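You operate a simulated robot arm through the tools that you are given. There is no shell and no other tool. Be economical: measure what you need, move in short steps, check, and stop when the job is done.

You run a simulated two-armed robot. Do the job below in one go: nothing can be reset, and whatever is moved stays where it is left.

TASK
Switch the clip press off and move the black trim plate from its bed to the jig.
Fine: power off before the guard opens; clamp the plate in the jig with both clips still in; guard and bed end open; the grey plate stays below.

Only the result counts: the job must be done as asked and must still hold three seconds after the hand-in. Knocking over, shifting, dropping, spilling or breaking anything else fails it.

THE ROBOT
Two 7-joint arms with fingered hands on one trunk, on a base that drives. Base frame: it is fixed to the floor where the robot stands at the start and does not move with it; the origin is under the middle of the robot, x ahead of it, y to its left, z up; the surface under the hand at the start is at about z = 860. Lengths are in mm, angles in degrees, forces in N, time in s.
The left shoulder is at the start at [70, 157, 1314], the right one opposite. With the tool pointing down near the work surface each hand reaches from about 220 to 880 mm from the robot's upright axis, wherever it stands, measured 20 degrees to its own side. Places, roughly: black trim plate (13x9x4 cm) [700, 0, 900]; clip press [700, 0, 1100]; orange clip (3x3x4 cm) [700, 0, 900]; press bed [700, 0, 900]; press guard [600, 100, 1000]; press power switch [600, 0, 1300]; top of the trim jig [600, -400, 900]; trim jig clamp [700, -500, 900]. Payload 5 kg a hand.
The TCP of each hand is the grasp point between the finger pads, 31 mm short of the fingertips. In the tool frame z runs along the fingers and y along their closing line. The gripper opens to 156 mm. The gripper's body begins 88 mm behind the TCP. The gripper is a hand of 4 fingers: y runs from the thumb to the fingers, the wrist lies at [0, 0, -249] in the tool frame.
Orientation is that of the tool frame in the base frame, as a unit quaternion [w, x, y, z]. With the fingers straight down and closing along the base's y, the tool's x points along the base's -x, its y along +y and its z along -z.

THE INTERFACE
- The arms move only by the tool drive_tool. It takes "left_commands", "right_commands" or both (then of equal length, played together; a hand with none holds still); each is a list of rows, each a list of 2 entries, a list of its own where there are three numbers: the shift along the tool's x, y, z in mm, then the turn, a rotation vector about the tool's x, y, z in degrees. In form: [[[dx, dy, dz], [ax, ay, az]], ...]. A call has 1 to 20 rows; each row shifts and turns the commanded pose from where the row before left it, along the tool's axes as they then stand. Each row takes 0.2 s and may step no farther than 50 mm and 8.6 degrees from the row before; otherwise, the whole call is refused. Where a pose cannot be reached the arm comes as near as it can. A force on the tool above 70 N (or 10 N above the force at the start of the call, whichever is more), or a blocked arm, ends the call early, and 0.2 s more pass. In this call time passes only in rows, and 0.2 s behind the last. The reply holds the time, the measured pose of the TCP, the force on the tool along the base axes, the opening and the grip force, in the units named above and with some noise, with the torque about the TCP (base axes, N m) and any sound that the robot's microphone picked up, and new pictures: "views" is both (left out), scene, wrist or none (wrist: the cameras of the hands that moved).
- Cameras (640 x 400 px; columns grow to the right, rows downward): "scene" is now at [134.7, 15.1, 1551.1]; the picture's right is [0.01, -1.00, 0.00], its down [-0.58, -0.01, -0.82] and it looks along [0.82, 0.01, -0.58] (base axes); focal length 214 px, centre (320, 200). "left" rides on the left gripper at [-72, 2, -111] in its tool frame; the picture's right is [-0.02, -1.00, 0.00], its down [0.84, -0.02, -0.54] and it looks along [0.54, -0.01, 0.84] (tool axes); focal length 234 px, centre (320, 200). "right" rides on the right gripper at [72, 2, -111] in its tool frame; the picture's right is [-0.02, 1.00, 0.00], its down [-0.84, -0.02, -0.54] and it looks along [-0.54, -0.01, 0.84] (tool axes); focal length 234 px, centre (320, 200). There is no depth. A picture from a camera that has moved, and an enlarged one, comes with that camera's place and axes in the base frame and with its lens. The place of the scene camera against the robot may be out by one fixed shift of up to 18 mm in any direction.
- move_column(by): slides the trunk up (or, below 0, down) by that many mm; the arms and the scene camera ride with it, the base frame stays. It gives what a move gives, with no picture.
- drive_base(legs): drives the robot by 1 to 6 legs, each [ahead, turn to the left] in mm and degrees, along the robot's own axes; the way and the turn of a leg run together, so that a leg with both is an arc; at most 1500 mm and 180 degrees a leg. The arms and the cameras ride along, it lands a little off, and it stops where it bumps. It gives what a move gives, and a new picture of the scene camera.
- set_fingers(finger1, finger2, finger3, thumb_bend, hand): sets how far each is bent, from 0 (flat) to 1 (curled in); at 0.3 the hand is open as for a grip, at 0.7 the pads meet at the TCP. One left out holds its place. A second passes; each finger stops where it meets its share of the squeeze, and holds until it gets a number again. It is the only way to open and close the hand. It gives what a move gives, with no picture; readings hold the bend of each and the force on the fingers (four entries, about 0 where the hand has none), thumb and palm.
- turn_head(pan, tilt): turns the head with the scene camera to pan (to the left, within 86 degrees either way) and tilt (down, from -29 to 69), counted from straight ahead of the robot. It gives what a move gives, and a new picture of the scene camera.
- zoom(camera, box): a new picture of the part [left, top, right, bottom] of that camera's present view, enlarged. The clock stands still meanwhile.
- hand_in(): hands the job in; it is judged then, once.

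Work in short steps. Places have to be worked out from the pictures, the camera data and where the tool is seen: move nearer, look again, correct. Check each grasp and each placing, and mend what went wrong. You have 120 turns and 260 pictures in all, those below and enlarged ones among them. Open the grippers and draw the arms clear of the work before you hand the job in, unless the task says otherwise; then end with one line.

The tools are called after "Request:" as name(argument=value, ...) on one line, values as JSON. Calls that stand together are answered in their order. drive_tool: Moves the arms, as the interface text tells. Its arguments: {"type":"object","properties":{"left_commands":{"type":"array","items":{"type":"array"}},"right_commands":{"type":"array","items":{"type":"array"}},"views":{"type":"string","enum":["both","scene","wrist","none"]}},"required":[]} The other tools are called the same way: move_column (by) slides the trunk up or down; set_fingers (finger1, finger2, finger3, thumb_bend, hand) moves the fingers one by one; drive_base (legs) drives the base; turn_head (pan, tilt) turns the head that bears the scene camera; zoom (camera, box) takes an enlarged picture of a part of a camera's view; hand_in () hands the job in.

At the start:

```text
time_s: 0.0
left_tool_pos: [579.0, 212.9, 1420.7]
left_tcp_rot: [0.0, 0.0, 1.0, -0.001]
left_contact_force: [0.0, 0.6, -0.1]
left_moment: [0.0, 0.0, -0.01]
left_grip_width: 155.8
left_gripper_force: 0.1
left_shape: jaw
left_bend: [0.3, 0.3, 0.3, 0.3]
left_finger forces: [0.1, 0.0, 0.0, 0.0, 0.0, 0.0]
right_tool_pos: [401.0, -212.1, 1467.2]
right_tcp_rot: [0.001, 0.0, 1.0, 0.001]
right_contact_force: [-0.3, -0.7, -0.2]
right_moment: [-0.04, -0.02, -0.02]
right_grip_width: 156.1
right_gripper_force: 0.1
right_shape: jaw
right_bend: [0.3, 0.3, 0.3, 0.3]
right_finger forces: [0.0, 0.0, 0.0, 0.0, 0.0, 0.0]
trunk travel left (down, up): [-700.0, 240.0]
robot x, y, heading: [1.8, 1.4, 0.0]
head pan, tilt: [0.6, 35.1]
```

scene: 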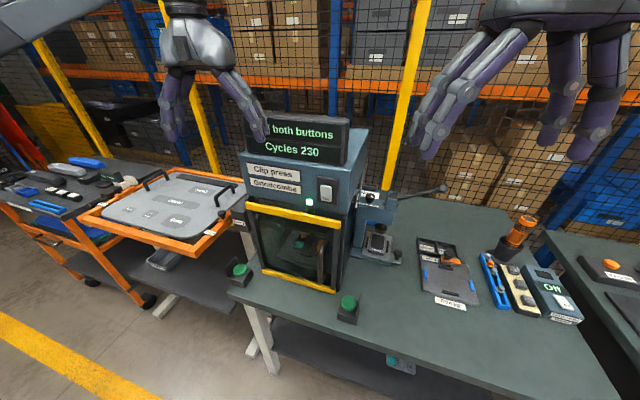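
right: 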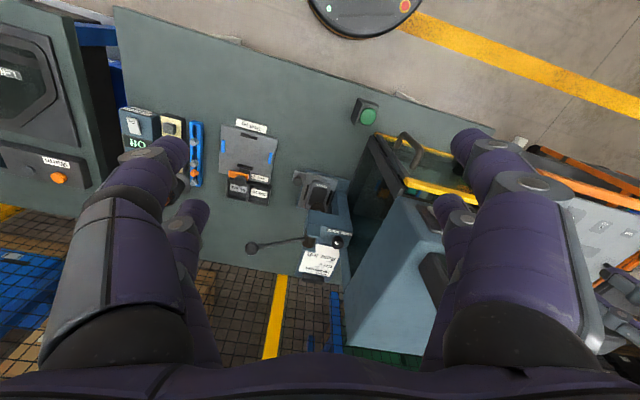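
left: 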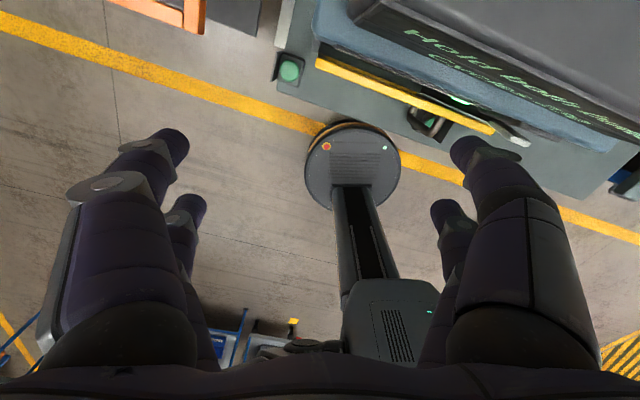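

I start by looking closely at the press and the items at its right.

Request:
zoom(camera="scene", box=[220, 110, 420, 330])

Request:
zoom(camera="scene", box=[340, 160, 600, 330])

Request:
zoom(camera="right", box=[100, 80, 380, 290])

```text
1.82 times, centred on (320, 220) of scene
camera zoom: at [134.7, 15.1, 1551.1], right [0.01, -1.0, 0.0], down [-0.58, -0.01, -0.82], along [0.82, 0.01, -0.58], focal length 390 px, centre (320, 164)
```

zoom: 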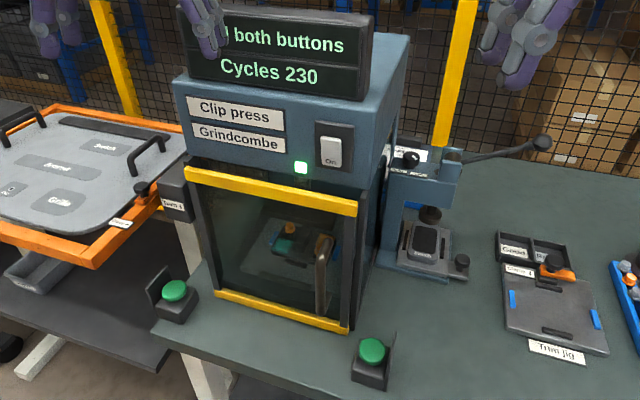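

```text
2.35 times, centred on (470, 245) of scene
camera zoom: at [134.7, 15.1, 1551.1], right [0.01, -1.0, 0.0], down [-0.58, -0.01, -0.82], along [0.82, 0.01, -0.58], focal length 505 px, centre (-33, 94)
```

zoom: 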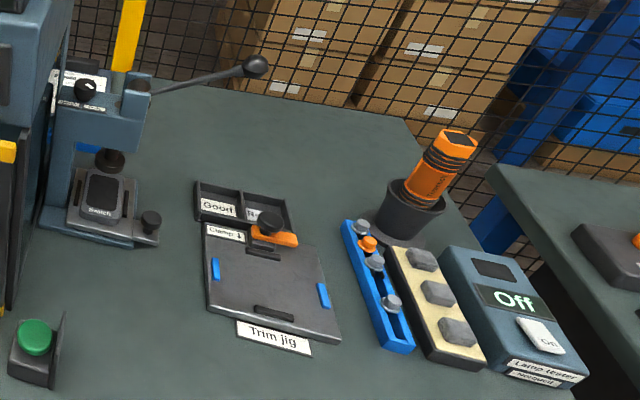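

```text
1.90 times, centred on (240, 185) of right
camera zoom: at [328.7, -208.6, 1577.7], right [0.03, 1.0, 0.0], down [0.84, -0.02, 0.55], along [0.55, -0.01, -0.84], focal length 446 px, centre (472, 229)
```

zoom: 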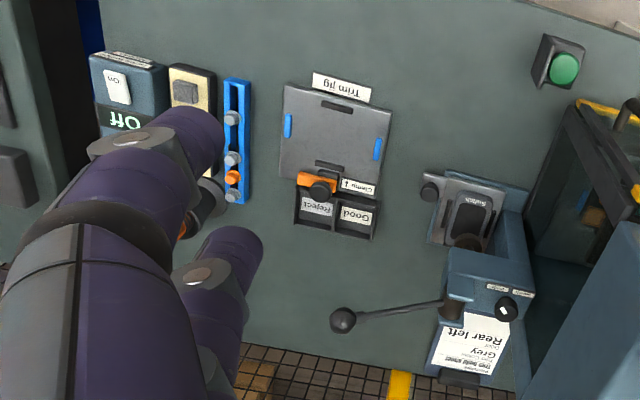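

The power rocker is near [590, 0, 1243] and the guard appears yawed about 18°. I look at details in bigger zooms.

Request:
zoom(camera="scene", box=[290, 160, 370, 220])

Request:
zoom(camera="scene", box=[240, 195, 350, 300])

Request:
zoom(camera="scene", box=[405, 230, 495, 310])

Request:
zoom(camera="right", box=[330, 90, 480, 230])

```text
6.67 times, centred on (330, 190) of scene
camera zoom: at [134.7, 15.1, 1551.1], right [0.01, -1.0, 0.0], down [-0.58, -0.01, -0.82], along [0.82, 0.01, -0.58], focal length 1430 px, centre (253, 267)
```

zoom: 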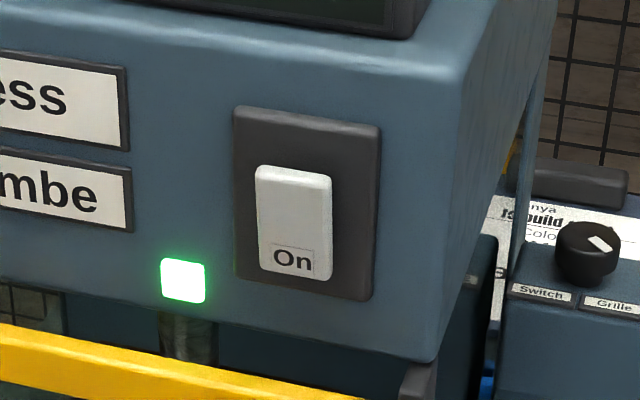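

```text
3.81 times, centred on (295, 248) of scene
camera zoom: at [134.7, 15.1, 1551.1], right [0.01, -1.0, 0.0], down [-0.58, -0.01, -0.82], along [0.82, 0.01, -0.58], focal length 817 px, centre (415, 19)
```

zoom: 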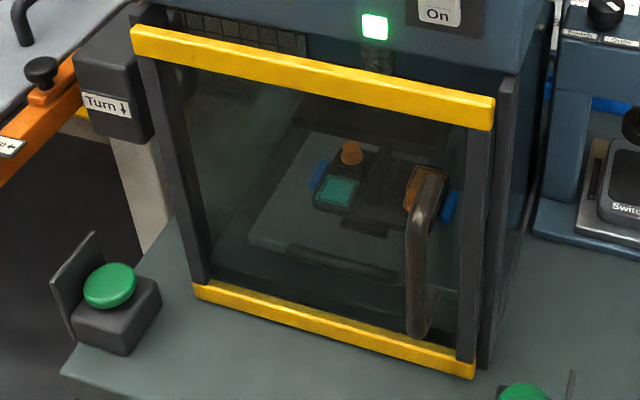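

```text
5.00 times, centred on (450, 270) of scene
camera zoom: at [134.7, 15.1, 1551.1], right [0.01, -1.0, 0.0], down [-0.58, -0.01, -0.82], along [0.82, 0.01, -0.58], focal length 1072 px, centre (-330, -150)
```

zoom: 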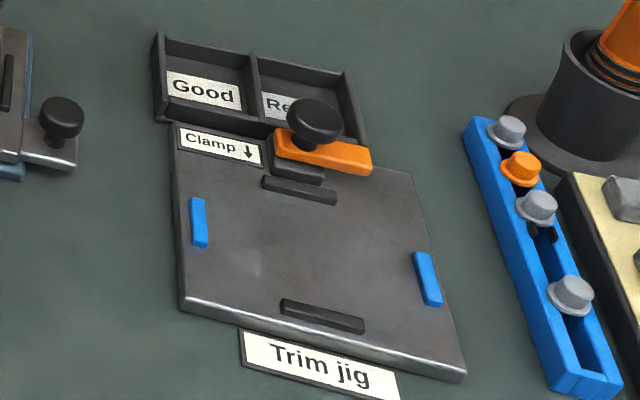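

```text
2.86 times, centred on (405, 160) of right
camera zoom: at [328.7, -208.6, 1577.7], right [0.03, 1.0, 0.0], down [0.84, -0.02, 0.55], along [0.55, -0.01, -0.84], focal length 669 px, centre (77, 314)
```

zoom: 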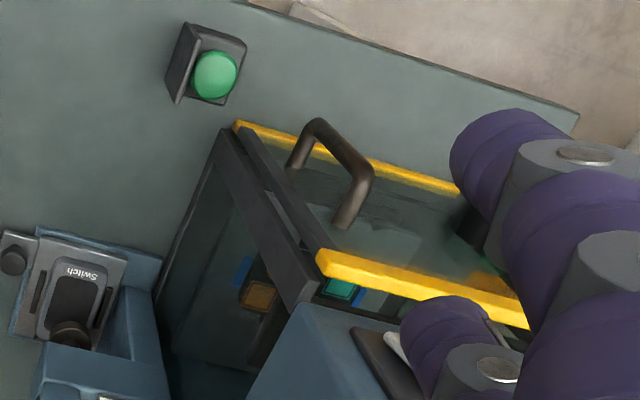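

The left hand will push the rocker. I draw it back 80 mm, turn the fingers forward, and yaw to face the press.

Request:
drive_tool(left_commands=[[[40, 0, 0], [0, 0, 0]], [[40, 0, 0], [0, 0, 0]], [[0, 0, 0], [0, -8.5, 0]], [[0, 0, 0], [0, -8.5, 0]], [[0, 0, 0], [0, -8.5, 0]], [[0, 0, 0], [0, -8.5, 0]], [[0, 0, 0], [0, -8.5, 0]], [[0, 0, 0], [0, -8.5, 0]], [[0, 0, 0], [0, -8.5, 0]], [[0, 0, 0], [0, -8.5, 0]], [[0, 0, 0], [0, -8.5, 0]], [[0, 0, 0], [0, -8.5, 0]], [[0, 0, 0], [0, -5, 0]], [[0, 0, 0], [8.5, 0, 0]], [[0, 0, 0], [8.5, 0, 0]]], views="none")

Request:
set_fingers(hand="left", finger1=0.7, finger2=0.7, finger3=0.7, thumb_bend=0.7)

Request:
turn_head(pan=0, tilt=40)

Request:
zoom(camera="left", box=[0, 0, 640, 400])

```text
time_s: 3.2
left_tool_pos: [500.5, 208.5, 1423.5]
left_tcp_rot: [0.599, 0.095, 0.786, -0.12]
left_contact_force: [-0.8, -0.9, 0.1]
left_moment: [0.02, 0.02, 0.0]
left_grip_width: 156.0
left_gripper_force: 0.0
left_shape: jaw
left_bend: [0.3, 0.3, 0.3, 0.3]
left_finger forces: [0.0, 0.0, 0.0, 0.0, 0.0, 0.1]
left hand out of reach, approached as far as the arm can: row 12, 13
right_tool_pos: [399.3, -210.9, 1466.5]
right_tcp_rot: [0.001, 0.001, 1.0, 0.0]
right_contact_force: [-0.2, 0.0, -0.3]
right_moment: [0.0, -0.03, -0.01]
right_grip_width: 156.0
right_gripper_force: 0.0
right_shape: jaw
right_bend: [0.3, 0.3, 0.3, 0.3]
right_finger forces: [0.0, 0.0, 0.1, 0.0, 0.0, 0.0]
trunk travel left (down, up): [-700.0, 240.0]
robot x, y, heading: [1.9, 3.8, -0.0]
head pan, tilt: [0.6, 35.1]
```

```text
time_s: 4.2
left_tool_pos: [501.2, 208.7, 1424.5]
left_tcp_rot: [0.6, 0.094, 0.786, -0.119]
left_contact_force: [0.3, -1.3, -0.2]
left_moment: [0.02, 0.02, 0.0]
left_grip_width: 4.8
left_gripper_force: 0.1
left_shape: fingers
left_bend: [0.7, 0.7, 0.7, 0.7]
left_finger forces: [0.1, 0.0, 0.0, 0.1, 0.1, 0.1]
right_tool_pos: [399.6, -210.3, 1466.6]
right_tcp_rot: [0.001, 0.001, 1.0, 0.0]
right_contact_force: [0.0, 0.1, -0.4]
right_moment: [-0.02, -0.01, -0.03]
right_grip_width: 156.0
right_gripper_force: 0.1
right_shape: jaw
right_bend: [0.3, 0.3, 0.3, 0.3]
right_finger forces: [0.0, 0.0, 0.1, 0.0, 0.1, 0.0]
trunk travel left (down, up): [-700.0, 240.0]
robot x, y, heading: [-0.0, -1.2, -0.2]
head pan, tilt: [0.6, 35.1]
```

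```text
time_s: 4.9
left_tool_pos: [499.4, 208.5, 1423.5]
left_tcp_rot: [0.599, 0.094, 0.786, -0.119]
left_contact_force: [-1.0, 0.3, 0.2]
left_moment: [-0.01, 0.01, -0.01]
left_grip_width: 4.7
left_gripper_force: 0.0
left_shape: fingers
left_bend: [0.7, 0.7, 0.7, 0.7]
left_finger forces: [0.0, 0.1, 0.0, 0.1, 0.0, 0.0]
right_tool_pos: [400.6, -210.7, 1467.2]
right_tcp_rot: [0.001, 0.001, 1.0, 0.0]
right_contact_force: [-0.6, 0.2, 0.2]
right_moment: [-0.01, 0.03, -0.01]
right_grip_width: 156.0
right_gripper_force: 0.0
right_shape: jaw
right_bend: [0.3, 0.3, 0.3, 0.3]
right_finger forces: [0.0, 0.0, 0.0, 0.0, 0.0, 0.0]
trunk travel left (down, up): [-700.0, 240.0]
robot x, y, heading: [-7.0, -0.7, -0.0]
head pan, tilt: [0.0, 40.0]
camera scene: at [131.5, 14.5, 1543.8], right [0.0, -1.0, 0.0], down [-0.64, 0.0, -0.77], along [0.77, 0.0, -0.64], focal length 214 px, centre (320, 200)
```

scene: 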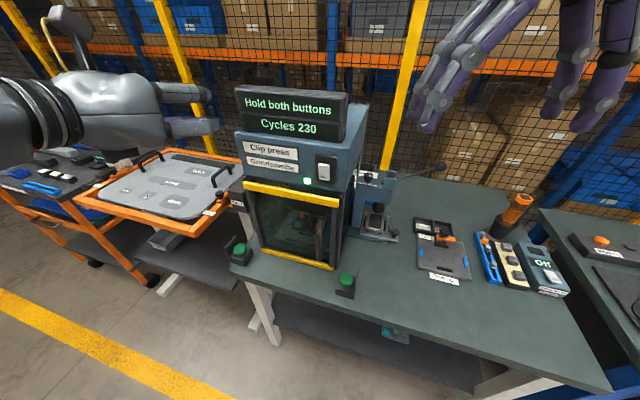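

```text
1.00 times, centred on (320, 200) of left (not enlarged: the box is as wide or as high as the picture)
camera zoom: at [419.0, 242.2, 1520.6], right [-0.28, -0.95, 0.1], down [-0.73, 0.15, -0.67], along [0.62, -0.26, -0.74], focal length 234 px, centre (320, 200)
```

zoom: 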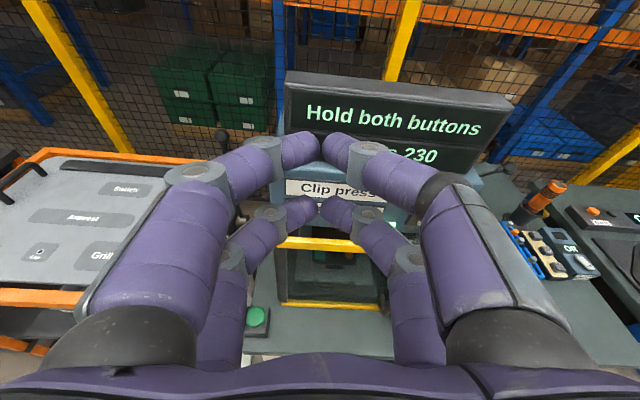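

The tip pairs sit at tool x ±22; with the 15° pitch the upper pair leads, good for poking. I move to a stand-off about 60 mm before the rocker.

Request:
drive_tool(left_commands=[[[30, -25.7, 16.7], [0, 0, 0]], [[30, -25.7, 16.7], [0, 0, 0]], [[30, -25.7, 16.7], [0, 0, 0]], [[30, -25.7, 16.7], [0, 0, 0]], [[30, -25.7, 16.7], [0, 0, 0]], [[30, -25.7, 16.7], [0, 0, 0]]])

```text
time_s: 6.5
left_tool_pos: [518.3, 63.8, 1204.6]
left_tcp_rot: [0.477, 0.09, 0.861, -0.155]
left_contact_force: [-0.9, -0.4, 0.4]
left_moment: [-0.04, -0.01, -0.04]
left_grip_width: 4.1
left_gripper_force: 0.0
left_shape: fingers
left_bend: [0.7, 0.7, 0.7, 0.7]
left_finger forces: [0.1, 0.0, 0.0, 0.0, 0.1, 0.0]
left hand out of reach, approached as far as the arm can: row 1, 2, 3, 4, 5, 6
right_tool_pos: [397.4, -210.2, 1468.5]
right_tcp_rot: [0.001, 0.0, 1.0, 0.0]
right_contact_force: [-0.8, 0.1, -0.2]
right_moment: [-0.03, -0.07, -0.01]
right_grip_width: 155.8
right_gripper_force: 0.0
right_shape: jaw
right_bend: [0.3, 0.3, 0.3, 0.3]
right_finger forces: [0.0, 0.1, 0.0, 0.0, 0.0, 0.0]
trunk travel left (down, up): [-700.0, 240.0]
robot x, y, heading: [-1.6, 0.8, -0.1]
head pan, tilt: [0.0, 40.0]
stopped in row 6 (left hand): the arm was blocked; the commanded pose is now the measured one
camera scene: at [128.7, 15.8, 1544.0], right [0.0, -1.0, 0.0], down [-0.64, 0.0, -0.77], along [0.77, 0.0, -0.64], focal length 214 px, centre (320, 200)
camera left: at [469.8, 104.6, 1320.6], right [-0.29, -0.94, 0.2], down [-0.88, 0.18, -0.44], along [0.37, -0.3, -0.88], focal length 234 px, centre (320, 200)
```

scene: 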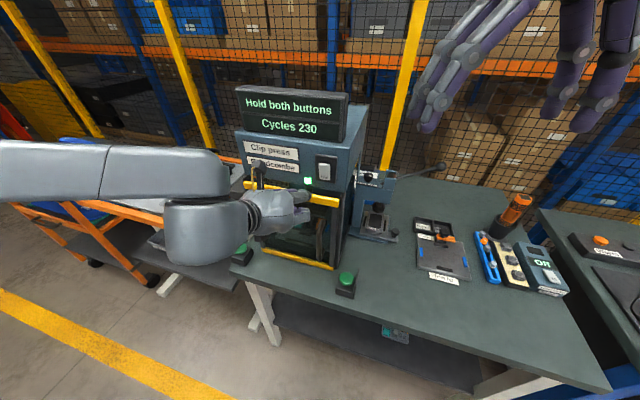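
left: 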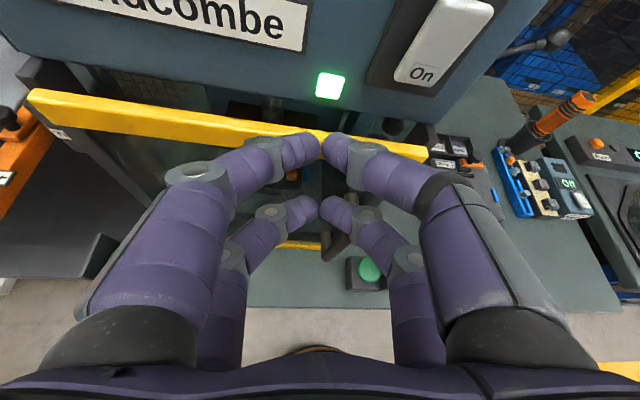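

The arm pitched to 30° down but is usable; the rocker triangulates to about [560, 3, 1270]. I back off slightly and shift up/right to line up the upper tips.

Request:
drive_tool(left_commands=[[[0, 0, -20], [0, 0, 0]], [[-17, -18, -6], [0, 0, 0]], [[-16, -19, -6], [0, 0, 0]], [[-16, -19, -5], [0, 0, 0]]])

```text
time_s: 7.5
left_tool_pos: [511.2, 18.6, 1282.1]
left_tcp_rot: [0.475, 0.089, 0.862, -0.153]
left_contact_force: [-0.3, -0.6, 0.2]
left_moment: [0.01, -0.03, 0.04]
left_grip_width: 4.5
left_gripper_force: 0.1
left_shape: fingers
left_bend: [0.7, 0.7, 0.7, 0.7]
left_finger forces: [0.1, 0.0, 0.1, 0.0, 0.0, 0.1]
left hand out of reach, approached as far as the arm can: row 1
right_tool_pos: [400.3, -214.3, 1467.0]
right_tcp_rot: [0.001, 0.001, 1.0, 0.001]
right_contact_force: [-0.3, -0.2, -0.1]
right_moment: [0.02, 0.0, 0.0]
right_grip_width: 156.0
right_gripper_force: 0.0
right_shape: jaw
right_bend: [0.3, 0.3, 0.3, 0.3]
right_finger forces: [0.0, 0.0, 0.0, 0.1, 0.0, 0.0]
trunk travel left (down, up): [-700.0, 240.0]
robot x, y, heading: [1.1, 0.2, 0.0]
head pan, tilt: [0.0, 40.0]
camera scene: at [131.6, 11.7, 1543.7], right [0.0, -1.0, 0.0], down [-0.64, 0.0, -0.77], along [0.77, 0.0, -0.64], focal length 214 px, centre (320, 200)
camera left: at [462.1, 58.2, 1397.1], right [-0.29, -0.94, 0.2], down [-0.88, 0.18, -0.43], along [0.37, -0.3, -0.88], focal length 234 px, centre (320, 200)
```

scene: 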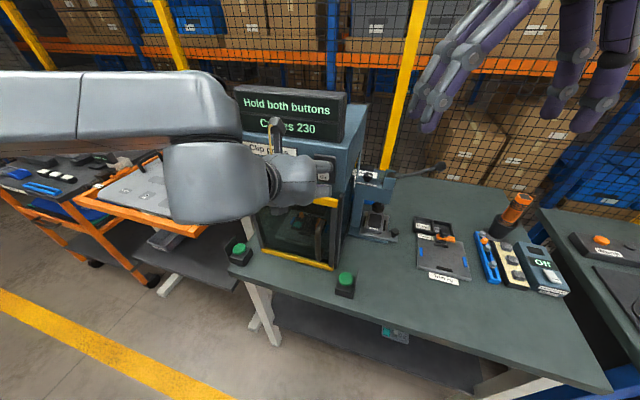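
left: 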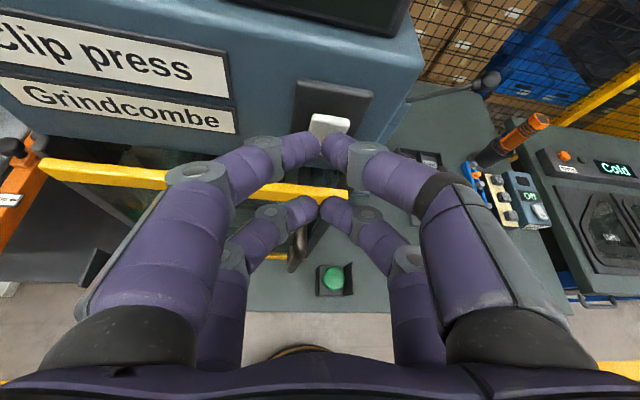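

Rocker top is around [568, -6, 1282] and the upper tips are about 20 mm in front of its upper half. I push along the fingers in small steps.

Request:
drive_tool(left_commands=[[[0, -2, 8], [0, 0, 0]], [[0, -2, 8], [0, 0, 0]], [[0, 0, 5], [0, 0, 0]], [[0, 0, 5], [0, 0, 0]], [[0, 0, 5], [0, 0, 0]]], views="wrist")

```text
time_s: 8.7
left_tool_pos: [532.6, 6.0, 1267.2]
left_tcp_rot: [0.478, 0.089, 0.86, -0.154]
left_contact_force: [-10.1, 6.9, 3.6]
left_moment: [-0.12, -0.23, 0.14]
left_grip_width: 3.1
left_gripper_force: 7.1
left_shape: fingers
left_bend: [0.71, 0.7, 0.7, 0.7]
left_finger forces: [9.4, 0.1, 0.1, 0.0, 4.0, 0.0]
right_tool_pos: [397.5, -209.6, 1468.1]
right_tcp_rot: [0.002, 0.001, 1.0, 0.0]
right_contact_force: [-0.2, 0.3, 0.6]
right_moment: [0.01, 0.01, -0.01]
right_grip_width: 155.9
right_gripper_force: 0.0
right_shape: jaw
right_bend: [0.3, 0.3, 0.3, 0.3]
right_finger forces: [0.0, 0.1, 0.1, 0.0, 0.1, 0.0]
trunk travel left (down, up): [-700.0, 240.0]
robot x, y, heading: [3.4, -2.5, 0.3]
head pan, tilt: [0.0, 40.0]
camera left: at [484.1, 46.6, 1382.3], right [-0.29, -0.94, 0.2], down [-0.88, 0.18, -0.44], along [0.37, -0.3, -0.88], focal length 234 px, centre (320, 200)
```

left: 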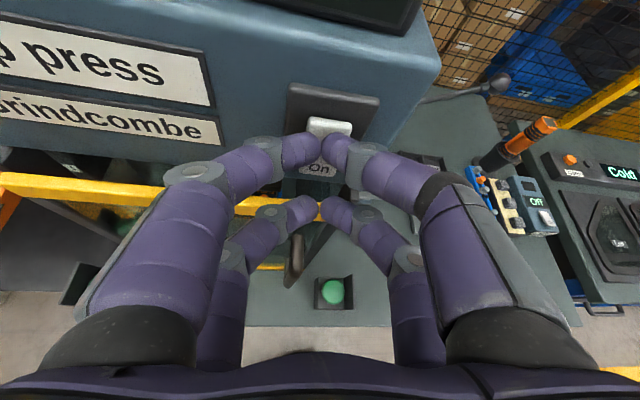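

Contact with the rocker at about 12 N, still reading "On". I push a bit further.

Request:
drive_tool(left_commands=[[[0, 0, 4], [0, 0, 0]], [[0, 0, 4], [0, 0, 0]], [[0, 0, 4], [0, 0, 0]]], views="wrist")

```text
time_s: 9.5
left_tool_pos: [535.3, 3.4, 1265.8]
left_tcp_rot: [0.479, 0.089, 0.859, -0.155]
left_contact_force: [-43.1, 18.6, 15.6]
left_moment: [-0.41, -1.17, 0.25]
left_grip_width: 0.7
left_gripper_force: 27.0
left_shape: fingers
left_bend: [0.73, 0.7, 0.7, 0.72]
left_finger forces: [24.1, 0.0, 0.0, 0.0, 29.7, 0.1]
right_tool_pos: [387.9, -206.9, 1471.6]
right_tcp_rot: [0.004, 0.001, 1.0, -0.001]
right_contact_force: [-0.3, 0.6, 0.1]
right_moment: [0.01, 0.0, 0.01]
right_grip_width: 155.8
right_gripper_force: 0.0
right_shape: jaw
right_bend: [0.3, 0.3, 0.3, 0.3]
right_finger forces: [0.0, 0.0, 0.1, 0.0, 0.0, 0.1]
trunk travel left (down, up): [-700.0, 240.0]
robot x, y, heading: [1.7, 5.6, 0.0]
head pan, tilt: [0.0, 40.0]
camera left: at [485.2, 45.0, 1379.8], right [-0.29, -0.94, 0.2], down [-0.88, 0.18, -0.44], along [0.38, -0.31, -0.87], focal length 234 px, centre (320, 200)
```

left: 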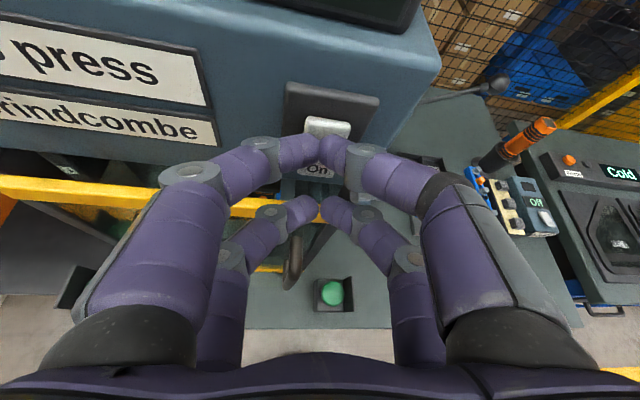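

47 N without an evident change; I back off along the fingers and look at the rocker and display.

Request:
drive_tool(left_commands=[[[0, 0, -20], [0, 0, 0]], [[0, 0, -20], [0, 0, 0]], [[0, 25, -30], [0, 0, 0]], [[0, 40, -20], [0, 0, 0]], [[0, 40, 0], [0, 0, 0]]], views="both")

Request:
zoom(camera="scene", box=[230, 85, 350, 200])

```text
time_s: 10.7
left_tool_pos: [506.7, 110.6, 1283.6]
left_tcp_rot: [0.477, 0.09, 0.861, -0.154]
left_contact_force: [-0.2, -1.4, -0.6]
left_moment: [0.03, 0.01, -0.05]
left_grip_width: 4.0
left_gripper_force: 0.0
left_shape: fingers
left_bend: [0.7, 0.7, 0.7, 0.7]
left_finger forces: [0.1, 0.1, 0.0, 0.0, 0.0, 0.0]
left hand out of reach, approached as far as the arm can: row 4
right_tool_pos: [398.3, -209.9, 1466.2]
right_tcp_rot: [0.001, 0.001, 1.0, 0.0]
right_contact_force: [-0.7, 0.8, 0.5]
right_moment: [-0.02, -0.03, 0.01]
right_grip_width: 155.7
right_gripper_force: 0.1
right_shape: jaw
right_bend: [0.3, 0.3, 0.3, 0.3]
right_finger forces: [0.0, 0.0, 0.1, 0.0, 0.0, 0.1]
trunk travel left (down, up): [-700.0, 240.0]
robot x, y, heading: [2.6, 0.4, 0.2]
head pan, tilt: [0.0, 40.0]
camera scene: at [130.6, 15.5, 1543.9], right [0.0, -1.0, 0.0], down [-0.64, 0.0, -0.77], along [0.77, 0.0, -0.64], focal length 214 px, centre (320, 200)
camera left: at [457.8, 150.8, 1398.7], right [-0.29, -0.94, 0.2], down [-0.88, 0.18, -0.44], along [0.37, -0.3, -0.88], focal length 234 px, centre (320, 200)
```

scene: 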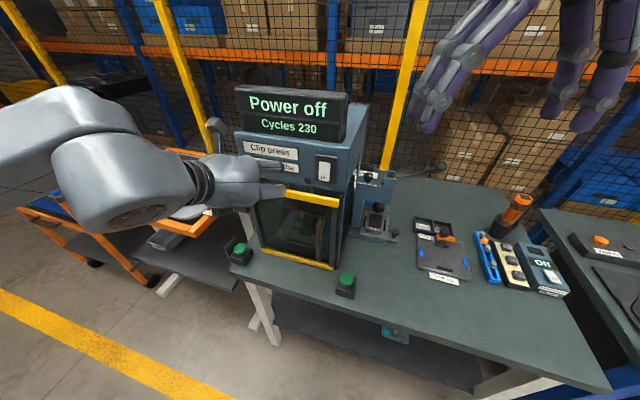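
left: 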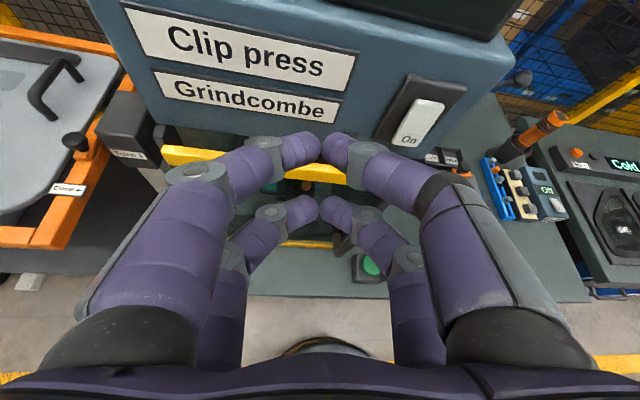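

```text
3.48 times, centred on (290, 142) of scene
camera zoom: at [130.6, 15.5, 1543.9], right [0.0, -1.0, 0.0], down [-0.64, 0.0, -0.77], along [0.77, 0.0, -0.64], focal length 746 px, centre (424, 400)
```

zoom: 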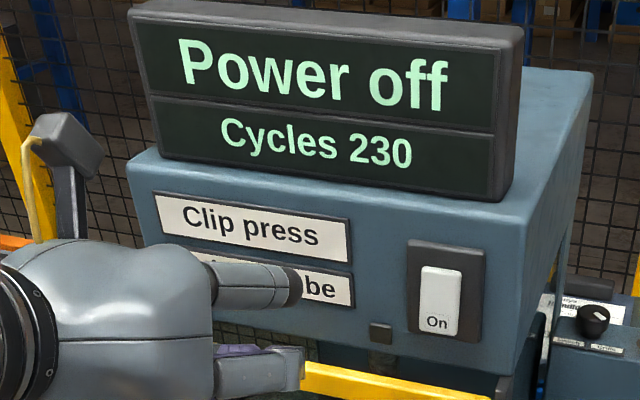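

Power is off. Next the guard; the arm is cramped, so I drive 200 mm back for more room.

Request:
drive_base(legs=[[-200, 0]])

Request:
set_fingers(hand="left", finger1=0.3, finger2=0.3, finger3=0.3, thumb_bend=0.3)

Request:
zoom(camera="left", box=[0, 0, 640, 400])

Request:
zoom(camera="scene", box=[250, 120, 390, 250])

```text
time_s: 12.3
left_tool_pos: [305.0, 106.5, 1281.3]
left_tcp_rot: [0.474, 0.092, 0.862, -0.156]
left_contact_force: [0.8, -1.0, -0.6]
left_moment: [0.0, -0.01, -0.01]
left_grip_width: 4.2
left_gripper_force: 0.0
left_shape: fingers
left_bend: [0.7, 0.7, 0.7, 0.7]
left_finger forces: [0.0, 0.0, 0.0, 0.1, 0.0, 0.1]
right_tool_pos: [196.4, -213.6, 1465.7]
right_tcp_rot: [0.0, 0.006, 1.0, 0.001]
right_contact_force: [-0.2, -0.2, -0.4]
right_moment: [0.01, 0.02, 0.02]
right_grip_width: 156.0
right_gripper_force: 0.1
right_shape: jaw
right_bend: [0.3, 0.3, 0.3, 0.3]
right_finger forces: [0.0, 0.0, 0.1, 0.1, 0.0, 0.0]
trunk travel left (down, up): [-700.0, 240.0]
robot x, y, heading: [-202.1, -1.0, -0.7]
head pan, tilt: [0.0, 40.0]
camera scene: at [-71.1, 13.7, 1543.5], right [-0.01, -1.0, 0.0], down [-0.64, 0.01, -0.76], along [0.76, -0.01, -0.64], focal length 214 px, centre (320, 200)
```

scene: 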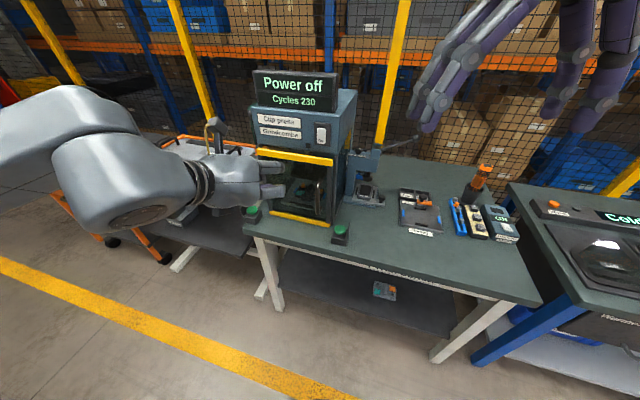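

```text
time_s: 13.3
left_tool_pos: [302.6, 105.3, 1281.4]
left_tcp_rot: [0.475, 0.093, 0.861, -0.157]
left_contact_force: [-0.5, -0.2, -0.1]
left_moment: [0.01, -0.02, 0.0]
left_grip_width: 159.5
left_gripper_force: 0.0
left_shape: fingers
left_bend: [0.3, 0.3, 0.3, 0.3]
left_finger forces: [0.0, 0.1, 0.0, 0.0, 0.1, 0.0]
right_tool_pos: [194.8, -213.9, 1467.2]
right_tcp_rot: [0.0, 0.005, 1.0, 0.001]
right_contact_force: [-0.8, -0.6, 0.2]
right_moment: [0.03, 0.02, -0.02]
right_grip_width: 155.7
right_gripper_force: 0.1
right_shape: jaw
right_bend: [0.3, 0.3, 0.3, 0.3]
right_finger forces: [0.0, 0.0, 0.0, 0.1, 0.0, 0.0]
trunk travel left (down, up): [-700.0, 240.0]
robot x, y, heading: [-199.2, 1.3, -0.3]
head pan, tilt: [0.0, 40.0]
```

```text
1.00 times, centred on (320, 200) of left (not enlarged: the box is as wide or as high as the picture)
camera zoom: at [255.6, 146.8, 1398.0], right [-0.3, -0.93, 0.2], down [-0.88, 0.19, -0.43], along [0.37, -0.31, -0.88], focal length 234 px, centre (320, 200)
```

zoom: 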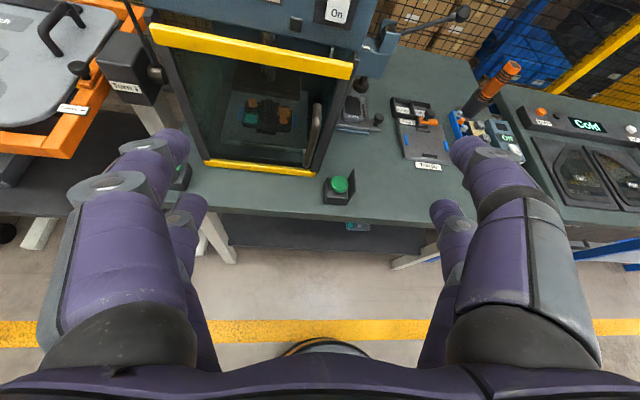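

```text
3.08 times, centred on (320, 185) of scene
camera zoom: at [-72.7, 13.9, 1543.7], right [-0.01, -1.0, 0.0], down [-0.64, 0.01, -0.77], along [0.77, -0.01, -0.64], focal length 660 px, centre (320, 246)
```

zoom: 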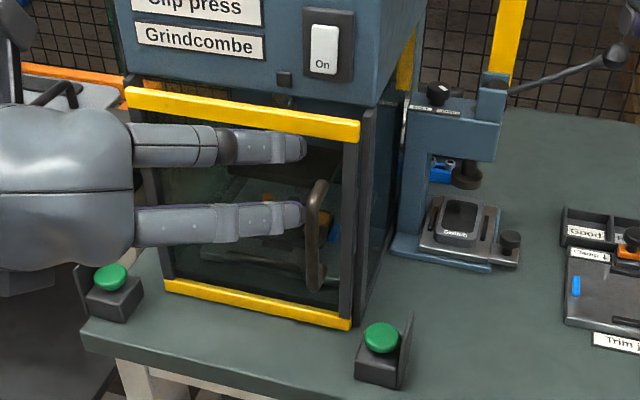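

Handle triangulates to about [512, 11, 1080], vertical, z 1014–1145. I advance the open left hand to about 60 mm short of it.

Request:
drive_tool(left_commands=[[[30, 6, 0], [0, 0, 0]], [[29, 5, 0], [0, 0, 0]], [[0, 0, 40], [0, 0, 0]], [[0, 0, 40], [0, 0, 0]], [[0, 0, 40], [0, 0, 0]], [[0, 0, 40], [0, 0, 0]], [[0, 0, 40], [0, 0, 0]], [[0, 0, 30], [0, 0, 0]]])

```text
time_s: 15.1
left_tool_pos: [485.5, 22.7, 1166.8]
left_tcp_rot: [0.475, 0.093, 0.861, -0.156]
left_contact_force: [0.1, -0.2, 0.1]
left_moment: [0.03, -0.01, -0.01]
left_grip_width: 159.8
left_gripper_force: 0.0
left_shape: fingers
left_bend: [0.3, 0.3, 0.3, 0.3]
left_finger forces: [0.0, 0.0, 0.0, 0.0, 0.0, 0.0]
left hand out of reach, approached as far as the arm can: row 1, 2
right_tool_pos: [194.6, -213.4, 1466.2]
right_tcp_rot: [0.0, 0.006, 1.0, 0.001]
right_contact_force: [0.5, -0.2, -0.3]
right_moment: [0.0, -0.01, 0.03]
right_grip_width: 155.9
right_gripper_force: 0.0
right_shape: jaw
right_bend: [0.3, 0.3, 0.3, 0.3]
right_finger forces: [0.1, 0.1, 0.1, 0.0, 0.0, 0.0]
trunk travel left (down, up): [-700.0, 240.0]
robot x, y, heading: [-206.7, 1.4, -0.6]
head pan, tilt: [0.0, 40.0]
camera scene: at [-72.8, 13.6, 1543.7], right [-0.01, -1.0, 0.0], down [-0.64, 0.01, -0.77], along [0.77, -0.01, -0.64], focal length 214 px, centre (320, 200)
camera left: at [437.9, 63.8, 1281.1], right [-0.29, -0.93, 0.2], down [-0.88, 0.19, -0.43], along [0.37, -0.3, -0.88], focal length 234 px, centre (320, 200)
```

scene: 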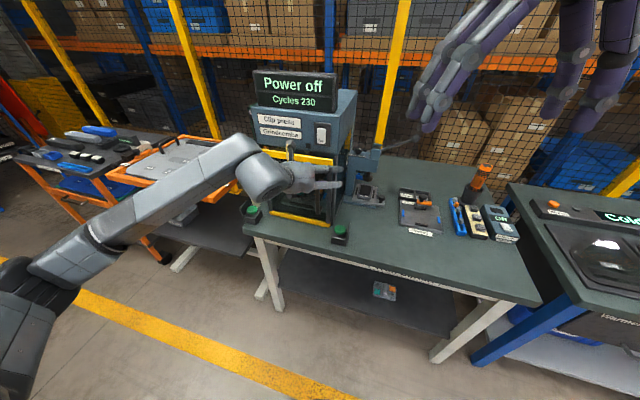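
left: 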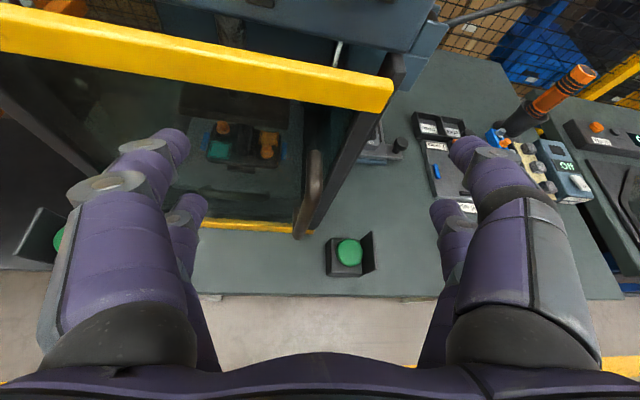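

Hand is too high; I shift down along tool x first, then go forward half way and check.

Request:
drive_tool(left_commands=[[[24, 4, 0], [0, 0, 0]], [[23, 4, 0], [0, 0, 0]], [[23, 4, 0], [0, 0, 0]], [[0, 0, 20], [0, 0, 0]], [[0, 0, 20], [0, 0, 0]]])

```text
time_s: 16.3
left_tool_pos: [485.8, 21.8, 1086.0]
left_tcp_rot: [0.475, 0.092, 0.861, -0.156]
left_contact_force: [-0.2, -0.5, -0.4]
left_moment: [0.01, 0.0, 0.02]
left_grip_width: 159.8
left_gripper_force: 0.0
left_shape: fingers
left_bend: [0.3, 0.3, 0.3, 0.3]
left_finger forces: [0.0, 0.0, 0.1, 0.1, 0.2, 0.0]
right_tool_pos: [195.8, -213.9, 1466.8]
right_tcp_rot: [0.0, 0.005, 1.0, 0.001]
right_contact_force: [0.9, 0.3, -0.4]
right_moment: [0.05, -0.02, 0.04]
right_grip_width: 155.7
right_gripper_force: 0.2
right_shape: jaw
right_bend: [0.3, 0.3, 0.3, 0.3]
right_finger forces: [0.1, 0.0, 0.1, 0.0, 0.0, 0.0]
trunk travel left (down, up): [-700.0, 240.0]
robot x, y, heading: [-206.2, 2.9, -0.5]
head pan, tilt: [0.0, 40.0]
camera scene: at [-72.5, 13.4, 1543.7], right [-0.01, -1.0, 0.0], down [-0.64, 0.01, -0.77], along [0.77, -0.01, -0.64], focal length 214 px, centre (320, 200)
camera left: at [437.0, 62.6, 1201.2], right [-0.3, -0.93, 0.2], down [-0.88, 0.19, -0.43], along [0.37, -0.31, -0.88], focal length 234 px, centre (320, 200)
```

scene: 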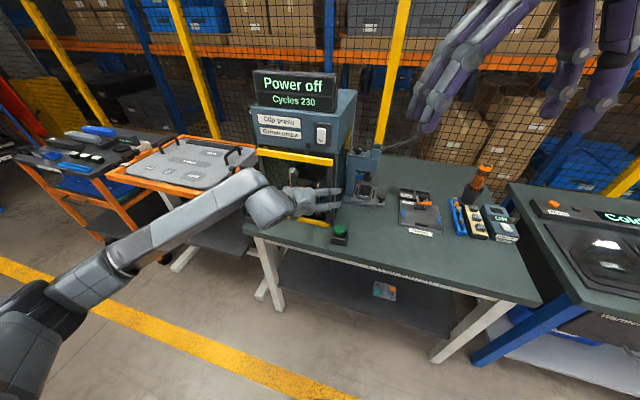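
left: 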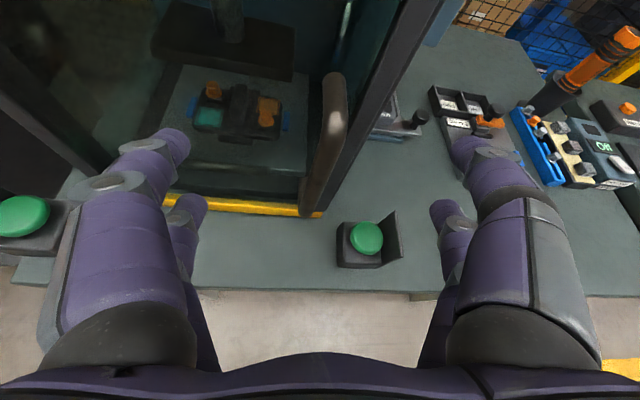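

The bar lies on the hand's mid-line about 37 mm ahead. Advance and close.

Request:
drive_tool(left_commands=[[[1, -2, 19], [0, 0, 0]], [[1, -2, 18], [0, 0, 0]]], views="wrist")

Request:
set_fingers(hand="left", finger1=0.65, finger2=0.65, finger3=0.65, thumb_bend=0.65)

Request:
zoom(camera="left", box=[0, 0, 640, 400])

```text
time_s: 16.9
left_tool_pos: [509.9, 4.3, 1065.5]
left_tcp_rot: [0.475, 0.093, 0.861, -0.156]
left_contact_force: [0.7, -0.5, -1.1]
left_moment: [-0.01, -0.02, 0.0]
left_grip_width: 159.6
left_gripper_force: 0.1
left_shape: fingers
left_bend: [0.3, 0.3, 0.3, 0.3]
left_finger forces: [0.0, 0.0, 0.0, 0.0, 0.0, 0.0]
right_tool_pos: [195.6, -215.1, 1467.0]
right_tcp_rot: [-0.001, 0.005, 1.0, 0.001]
right_contact_force: [-0.3, 0.0, 0.5]
right_moment: [0.02, 0.03, -0.02]
right_grip_width: 155.9
right_gripper_force: 0.2
right_shape: jaw
right_bend: [0.3, 0.3, 0.3, 0.3]
right_finger forces: [0.1, 0.1, 0.1, 0.1, 0.0, 0.1]
trunk travel left (down, up): [-700.0, 240.0]
robot x, y, heading: [-208.3, 3.1, -0.7]
head pan, tilt: [0.0, 40.0]
camera left: at [462.7, 44.3, 1181.2], right [-0.3, -0.93, 0.2], down [-0.88, 0.19, -0.43], along [0.37, -0.31, -0.88], focal length 234 px, centre (320, 200)
```

left: 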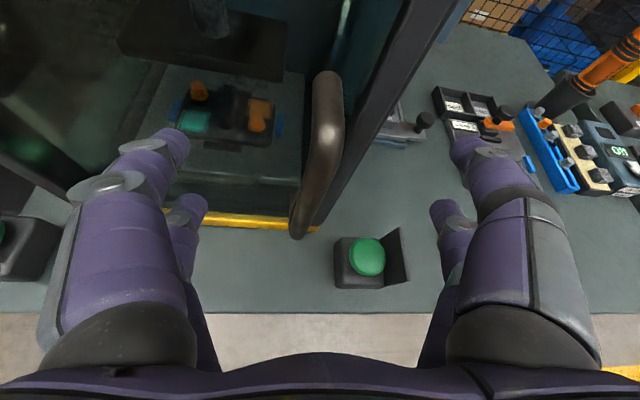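

```text
time_s: 17.9
left_tool_pos: [509.8, 4.9, 1064.9]
left_tcp_rot: [0.475, 0.093, 0.861, -0.156]
left_contact_force: [1.1, 3.0, 0.2]
left_moment: [0.13, -0.03, 0.05]
left_grip_width: 22.9
left_gripper_force: 1.6
left_shape: fingers
left_bend: [0.65, 0.62, 0.65, 0.65]
left_finger forces: [0.0, 3.1, 0.0, 0.1, 0.1, 0.1]
right_tool_pos: [194.6, -213.5, 1466.7]
right_tcp_rot: [0.001, 0.005, 1.0, -0.001]
right_contact_force: [0.2, 0.4, -0.3]
right_moment: [0.0, 0.01, -0.01]
right_grip_width: 156.0
right_gripper_force: 0.1
right_shape: jaw
right_bend: [0.3, 0.3, 0.3, 0.3]
right_finger forces: [0.0, 0.0, 0.1, 0.0, 0.0, 0.0]
trunk travel left (down, up): [-700.0, 240.0]
robot x, y, heading: [-208.6, 0.6, -0.3]
head pan, tilt: [0.0, 40.0]
```

```text
1.00 times, centred on (320, 200) of left (not enlarged: the box is as wide or as high as the picture)
camera zoom: at [462.4, 45.8, 1181.5], right [-0.29, -0.93, 0.2], down [-0.88, 0.18, -0.43], along [0.37, -0.31, -0.88], focal length 234 px, centre (320, 200)
```

zoom: 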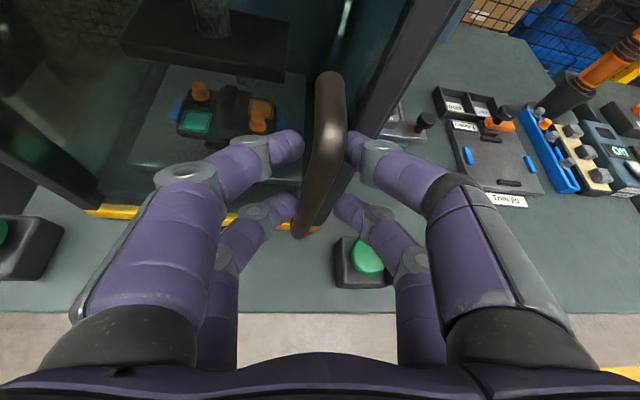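

The bar sits between the digits; I close firmly.

Request:
set_fingers(hand="left", finger1=0.75, finger2=0.75, finger3=0.75, thumb_bend=0.75)

Request:
zoom(camera="left", box=[0, 0, 640, 400])

```text
time_s: 18.9
left_tool_pos: [511.2, 5.1, 1066.5]
left_tcp_rot: [0.475, 0.093, 0.861, -0.157]
left_contact_force: [1.8, 2.4, -1.9]
left_moment: [0.18, -0.06, 0.07]
left_grip_width: 0.0
left_gripper_force: 6.0
left_shape: fingers
left_bend: [0.73, 0.63, 0.73, 0.72]
left_finger forces: [0.0, 8.4, 4.3, 0.0, 0.0, 0.1]
right_tool_pos: [194.8, -214.2, 1465.3]
right_tcp_rot: [-0.001, 0.005, 1.0, -0.001]
right_contact_force: [0.0, -0.1, -0.8]
right_moment: [-0.02, -0.01, 0.0]
right_grip_width: 155.8
right_gripper_force: 0.1
right_shape: jaw
right_bend: [0.3, 0.3, 0.3, 0.3]
right_finger forces: [0.0, 0.0, 0.1, 0.1, 0.0, 0.0]
trunk travel left (down, up): [-700.0, 240.0]
robot x, y, heading: [-204.1, 2.5, -0.3]
head pan, tilt: [0.0, 40.0]
```

```text
1.00 times, centred on (320, 200) of left (not enlarged: the box is as wide or as high as the picture)
camera zoom: at [462.3, 45.4, 1181.4], right [-0.3, -0.93, 0.2], down [-0.88, 0.18, -0.43], along [0.37, -0.31, -0.88], focal length 234 px, centre (320, 200)
```

zoom: 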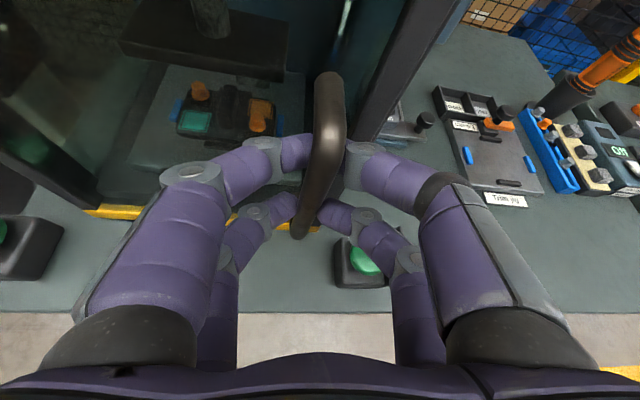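

The upper digits have closed behind the bar: caged. I pull along the arc about the left hinge (~[636, 237]), 5° per row.

Request:
drive_tool(left_commands=[[[10.6, 5, -19.7], [4.25, 0.9, 2.5]], [[10.6, 5, -19.7], [4.25, 0.9, 2.5]], [[10.6, 5, -19.7], [4.25, 0.9, 2.5]], [[10.6, 5, -19.7], [4.25, 0.9, 2.5]]])

```text
time_s: 19.9
left_tool_pos: [438.4, 62.9, 1067.3]
left_tcp_rot: [0.442, 0.241, 0.831, -0.237]
left_contact_force: [5.5, 5.3, -1.7]
left_moment: [0.19, -0.22, 0.07]
left_grip_width: 0.0
left_gripper_force: 5.7
left_shape: fingers
left_bend: [0.73, 0.61, 0.74, 0.73]
left_finger forces: [0.0, 9.7, 2.4, 0.0, 0.0, 0.0]
right_tool_pos: [194.1, -212.1, 1467.6]
right_tcp_rot: [0.001, 0.005, 1.0, 0.0]
right_contact_force: [0.2, 0.5, -0.2]
right_moment: [-0.01, -0.02, 0.02]
right_grip_width: 155.7
right_gripper_force: 0.0
right_shape: jaw
right_bend: [0.3, 0.3, 0.3, 0.3]
right_finger forces: [0.0, 0.1, 0.0, 0.1, 0.1, 0.0]
trunk travel left (down, up): [-700.0, 240.0]
robot x, y, heading: [-202.7, 0.8, -0.3]
head pan, tilt: [0.0, 40.0]
camera scene: at [-73.7, 16.4, 1543.8], right [-0.01, -1.0, 0.0], down [-0.64, 0.0, -0.77], along [0.77, -0.01, -0.64], focal length 214 px, centre (320, 200)
camera left: at [406.5, 118.8, 1182.5], right [-0.6, -0.78, 0.2], down [-0.76, 0.47, -0.44], along [0.24, -0.42, -0.88], focal length 234 px, centre (320, 200)
```

scene: 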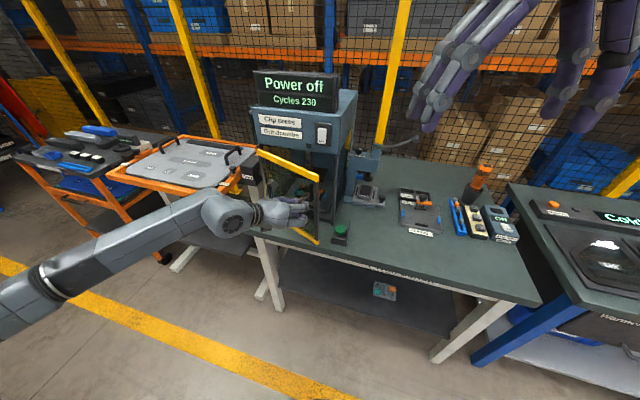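
left: 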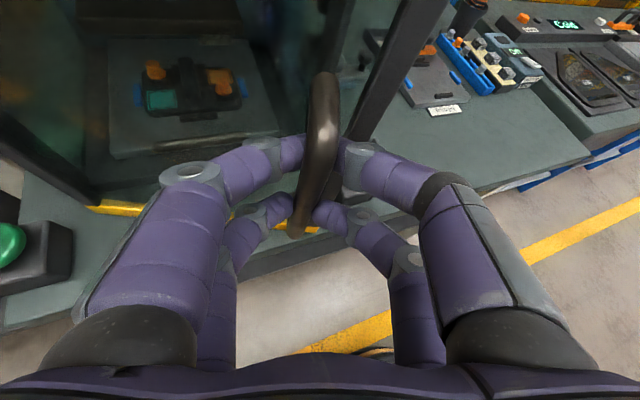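

It opens smoothly (~20°). Continue the arc.

Request:
drive_tool(left_commands=[[[10.6, 5, -19.7], [4.25, 0.9, 2.5]], [[10.6, 5, -19.7], [4.25, 0.9, 2.5]], [[10.6, 5, -19.7], [4.25, 0.9, 2.5]], [[10.6, 5, -19.7], [4.25, 0.9, 2.5]], [[10.6, 5, -19.7], [4.25, 0.9, 2.5]]])

```text
time_s: 21.1
left_tool_pos: [386.5, 161.5, 1065.0]
left_tcp_rot: [0.381, 0.415, 0.759, -0.327]
left_contact_force: [19.5, 6.0, 14.3]
left_moment: [0.13, -0.77, 0.19]
left_grip_width: 0.0
left_gripper_force: 8.4
left_shape: fingers
left_bend: [0.73, 0.58, 0.75, 0.73]
left_finger forces: [0.0, 15.5, 0.3, 0.1, 0.1, 0.1]
right_tool_pos: [195.9, -210.8, 1466.3]
right_tcp_rot: [0.0, 0.006, 1.0, 0.0]
right_contact_force: [-0.2, 0.1, -0.1]
right_moment: [-0.02, 0.0, 0.01]
right_grip_width: 155.8
right_gripper_force: 0.0
right_shape: jaw
right_bend: [0.3, 0.3, 0.3, 0.3]
right_finger forces: [0.0, 0.1, 0.0, 0.0, 0.0, 0.1]
trunk travel left (down, up): [-700.0, 240.0]
robot x, y, heading: [-206.8, 0.5, -0.3]
head pan, tilt: [0.0, 40.0]
camera scene: at [-71.4, 15.8, 1543.7], right [-0.01, -1.0, 0.0], down [-0.64, 0.0, -0.77], along [0.77, -0.01, -0.64], focal length 214 px, centre (320, 200)
camera left: at [381.4, 224.5, 1181.0], right [-0.87, -0.45, 0.2], down [-0.49, 0.75, -0.44], along [0.05, -0.48, -0.88], focal length 234 px, centre (320, 200)
```

scene: 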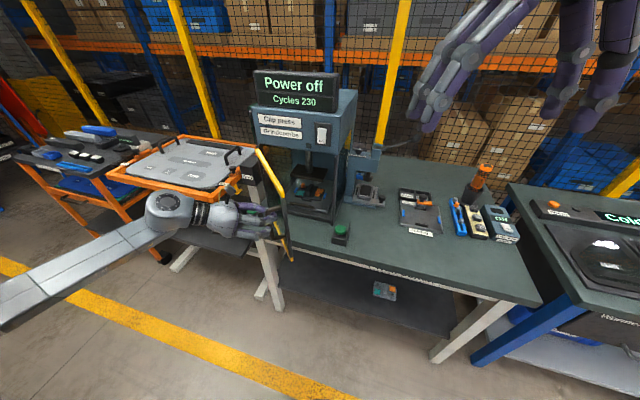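
left: 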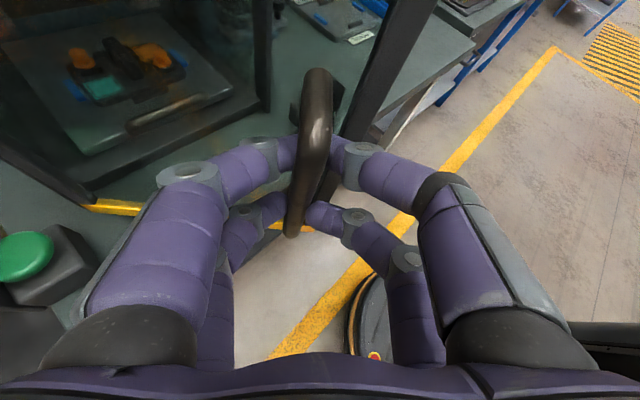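

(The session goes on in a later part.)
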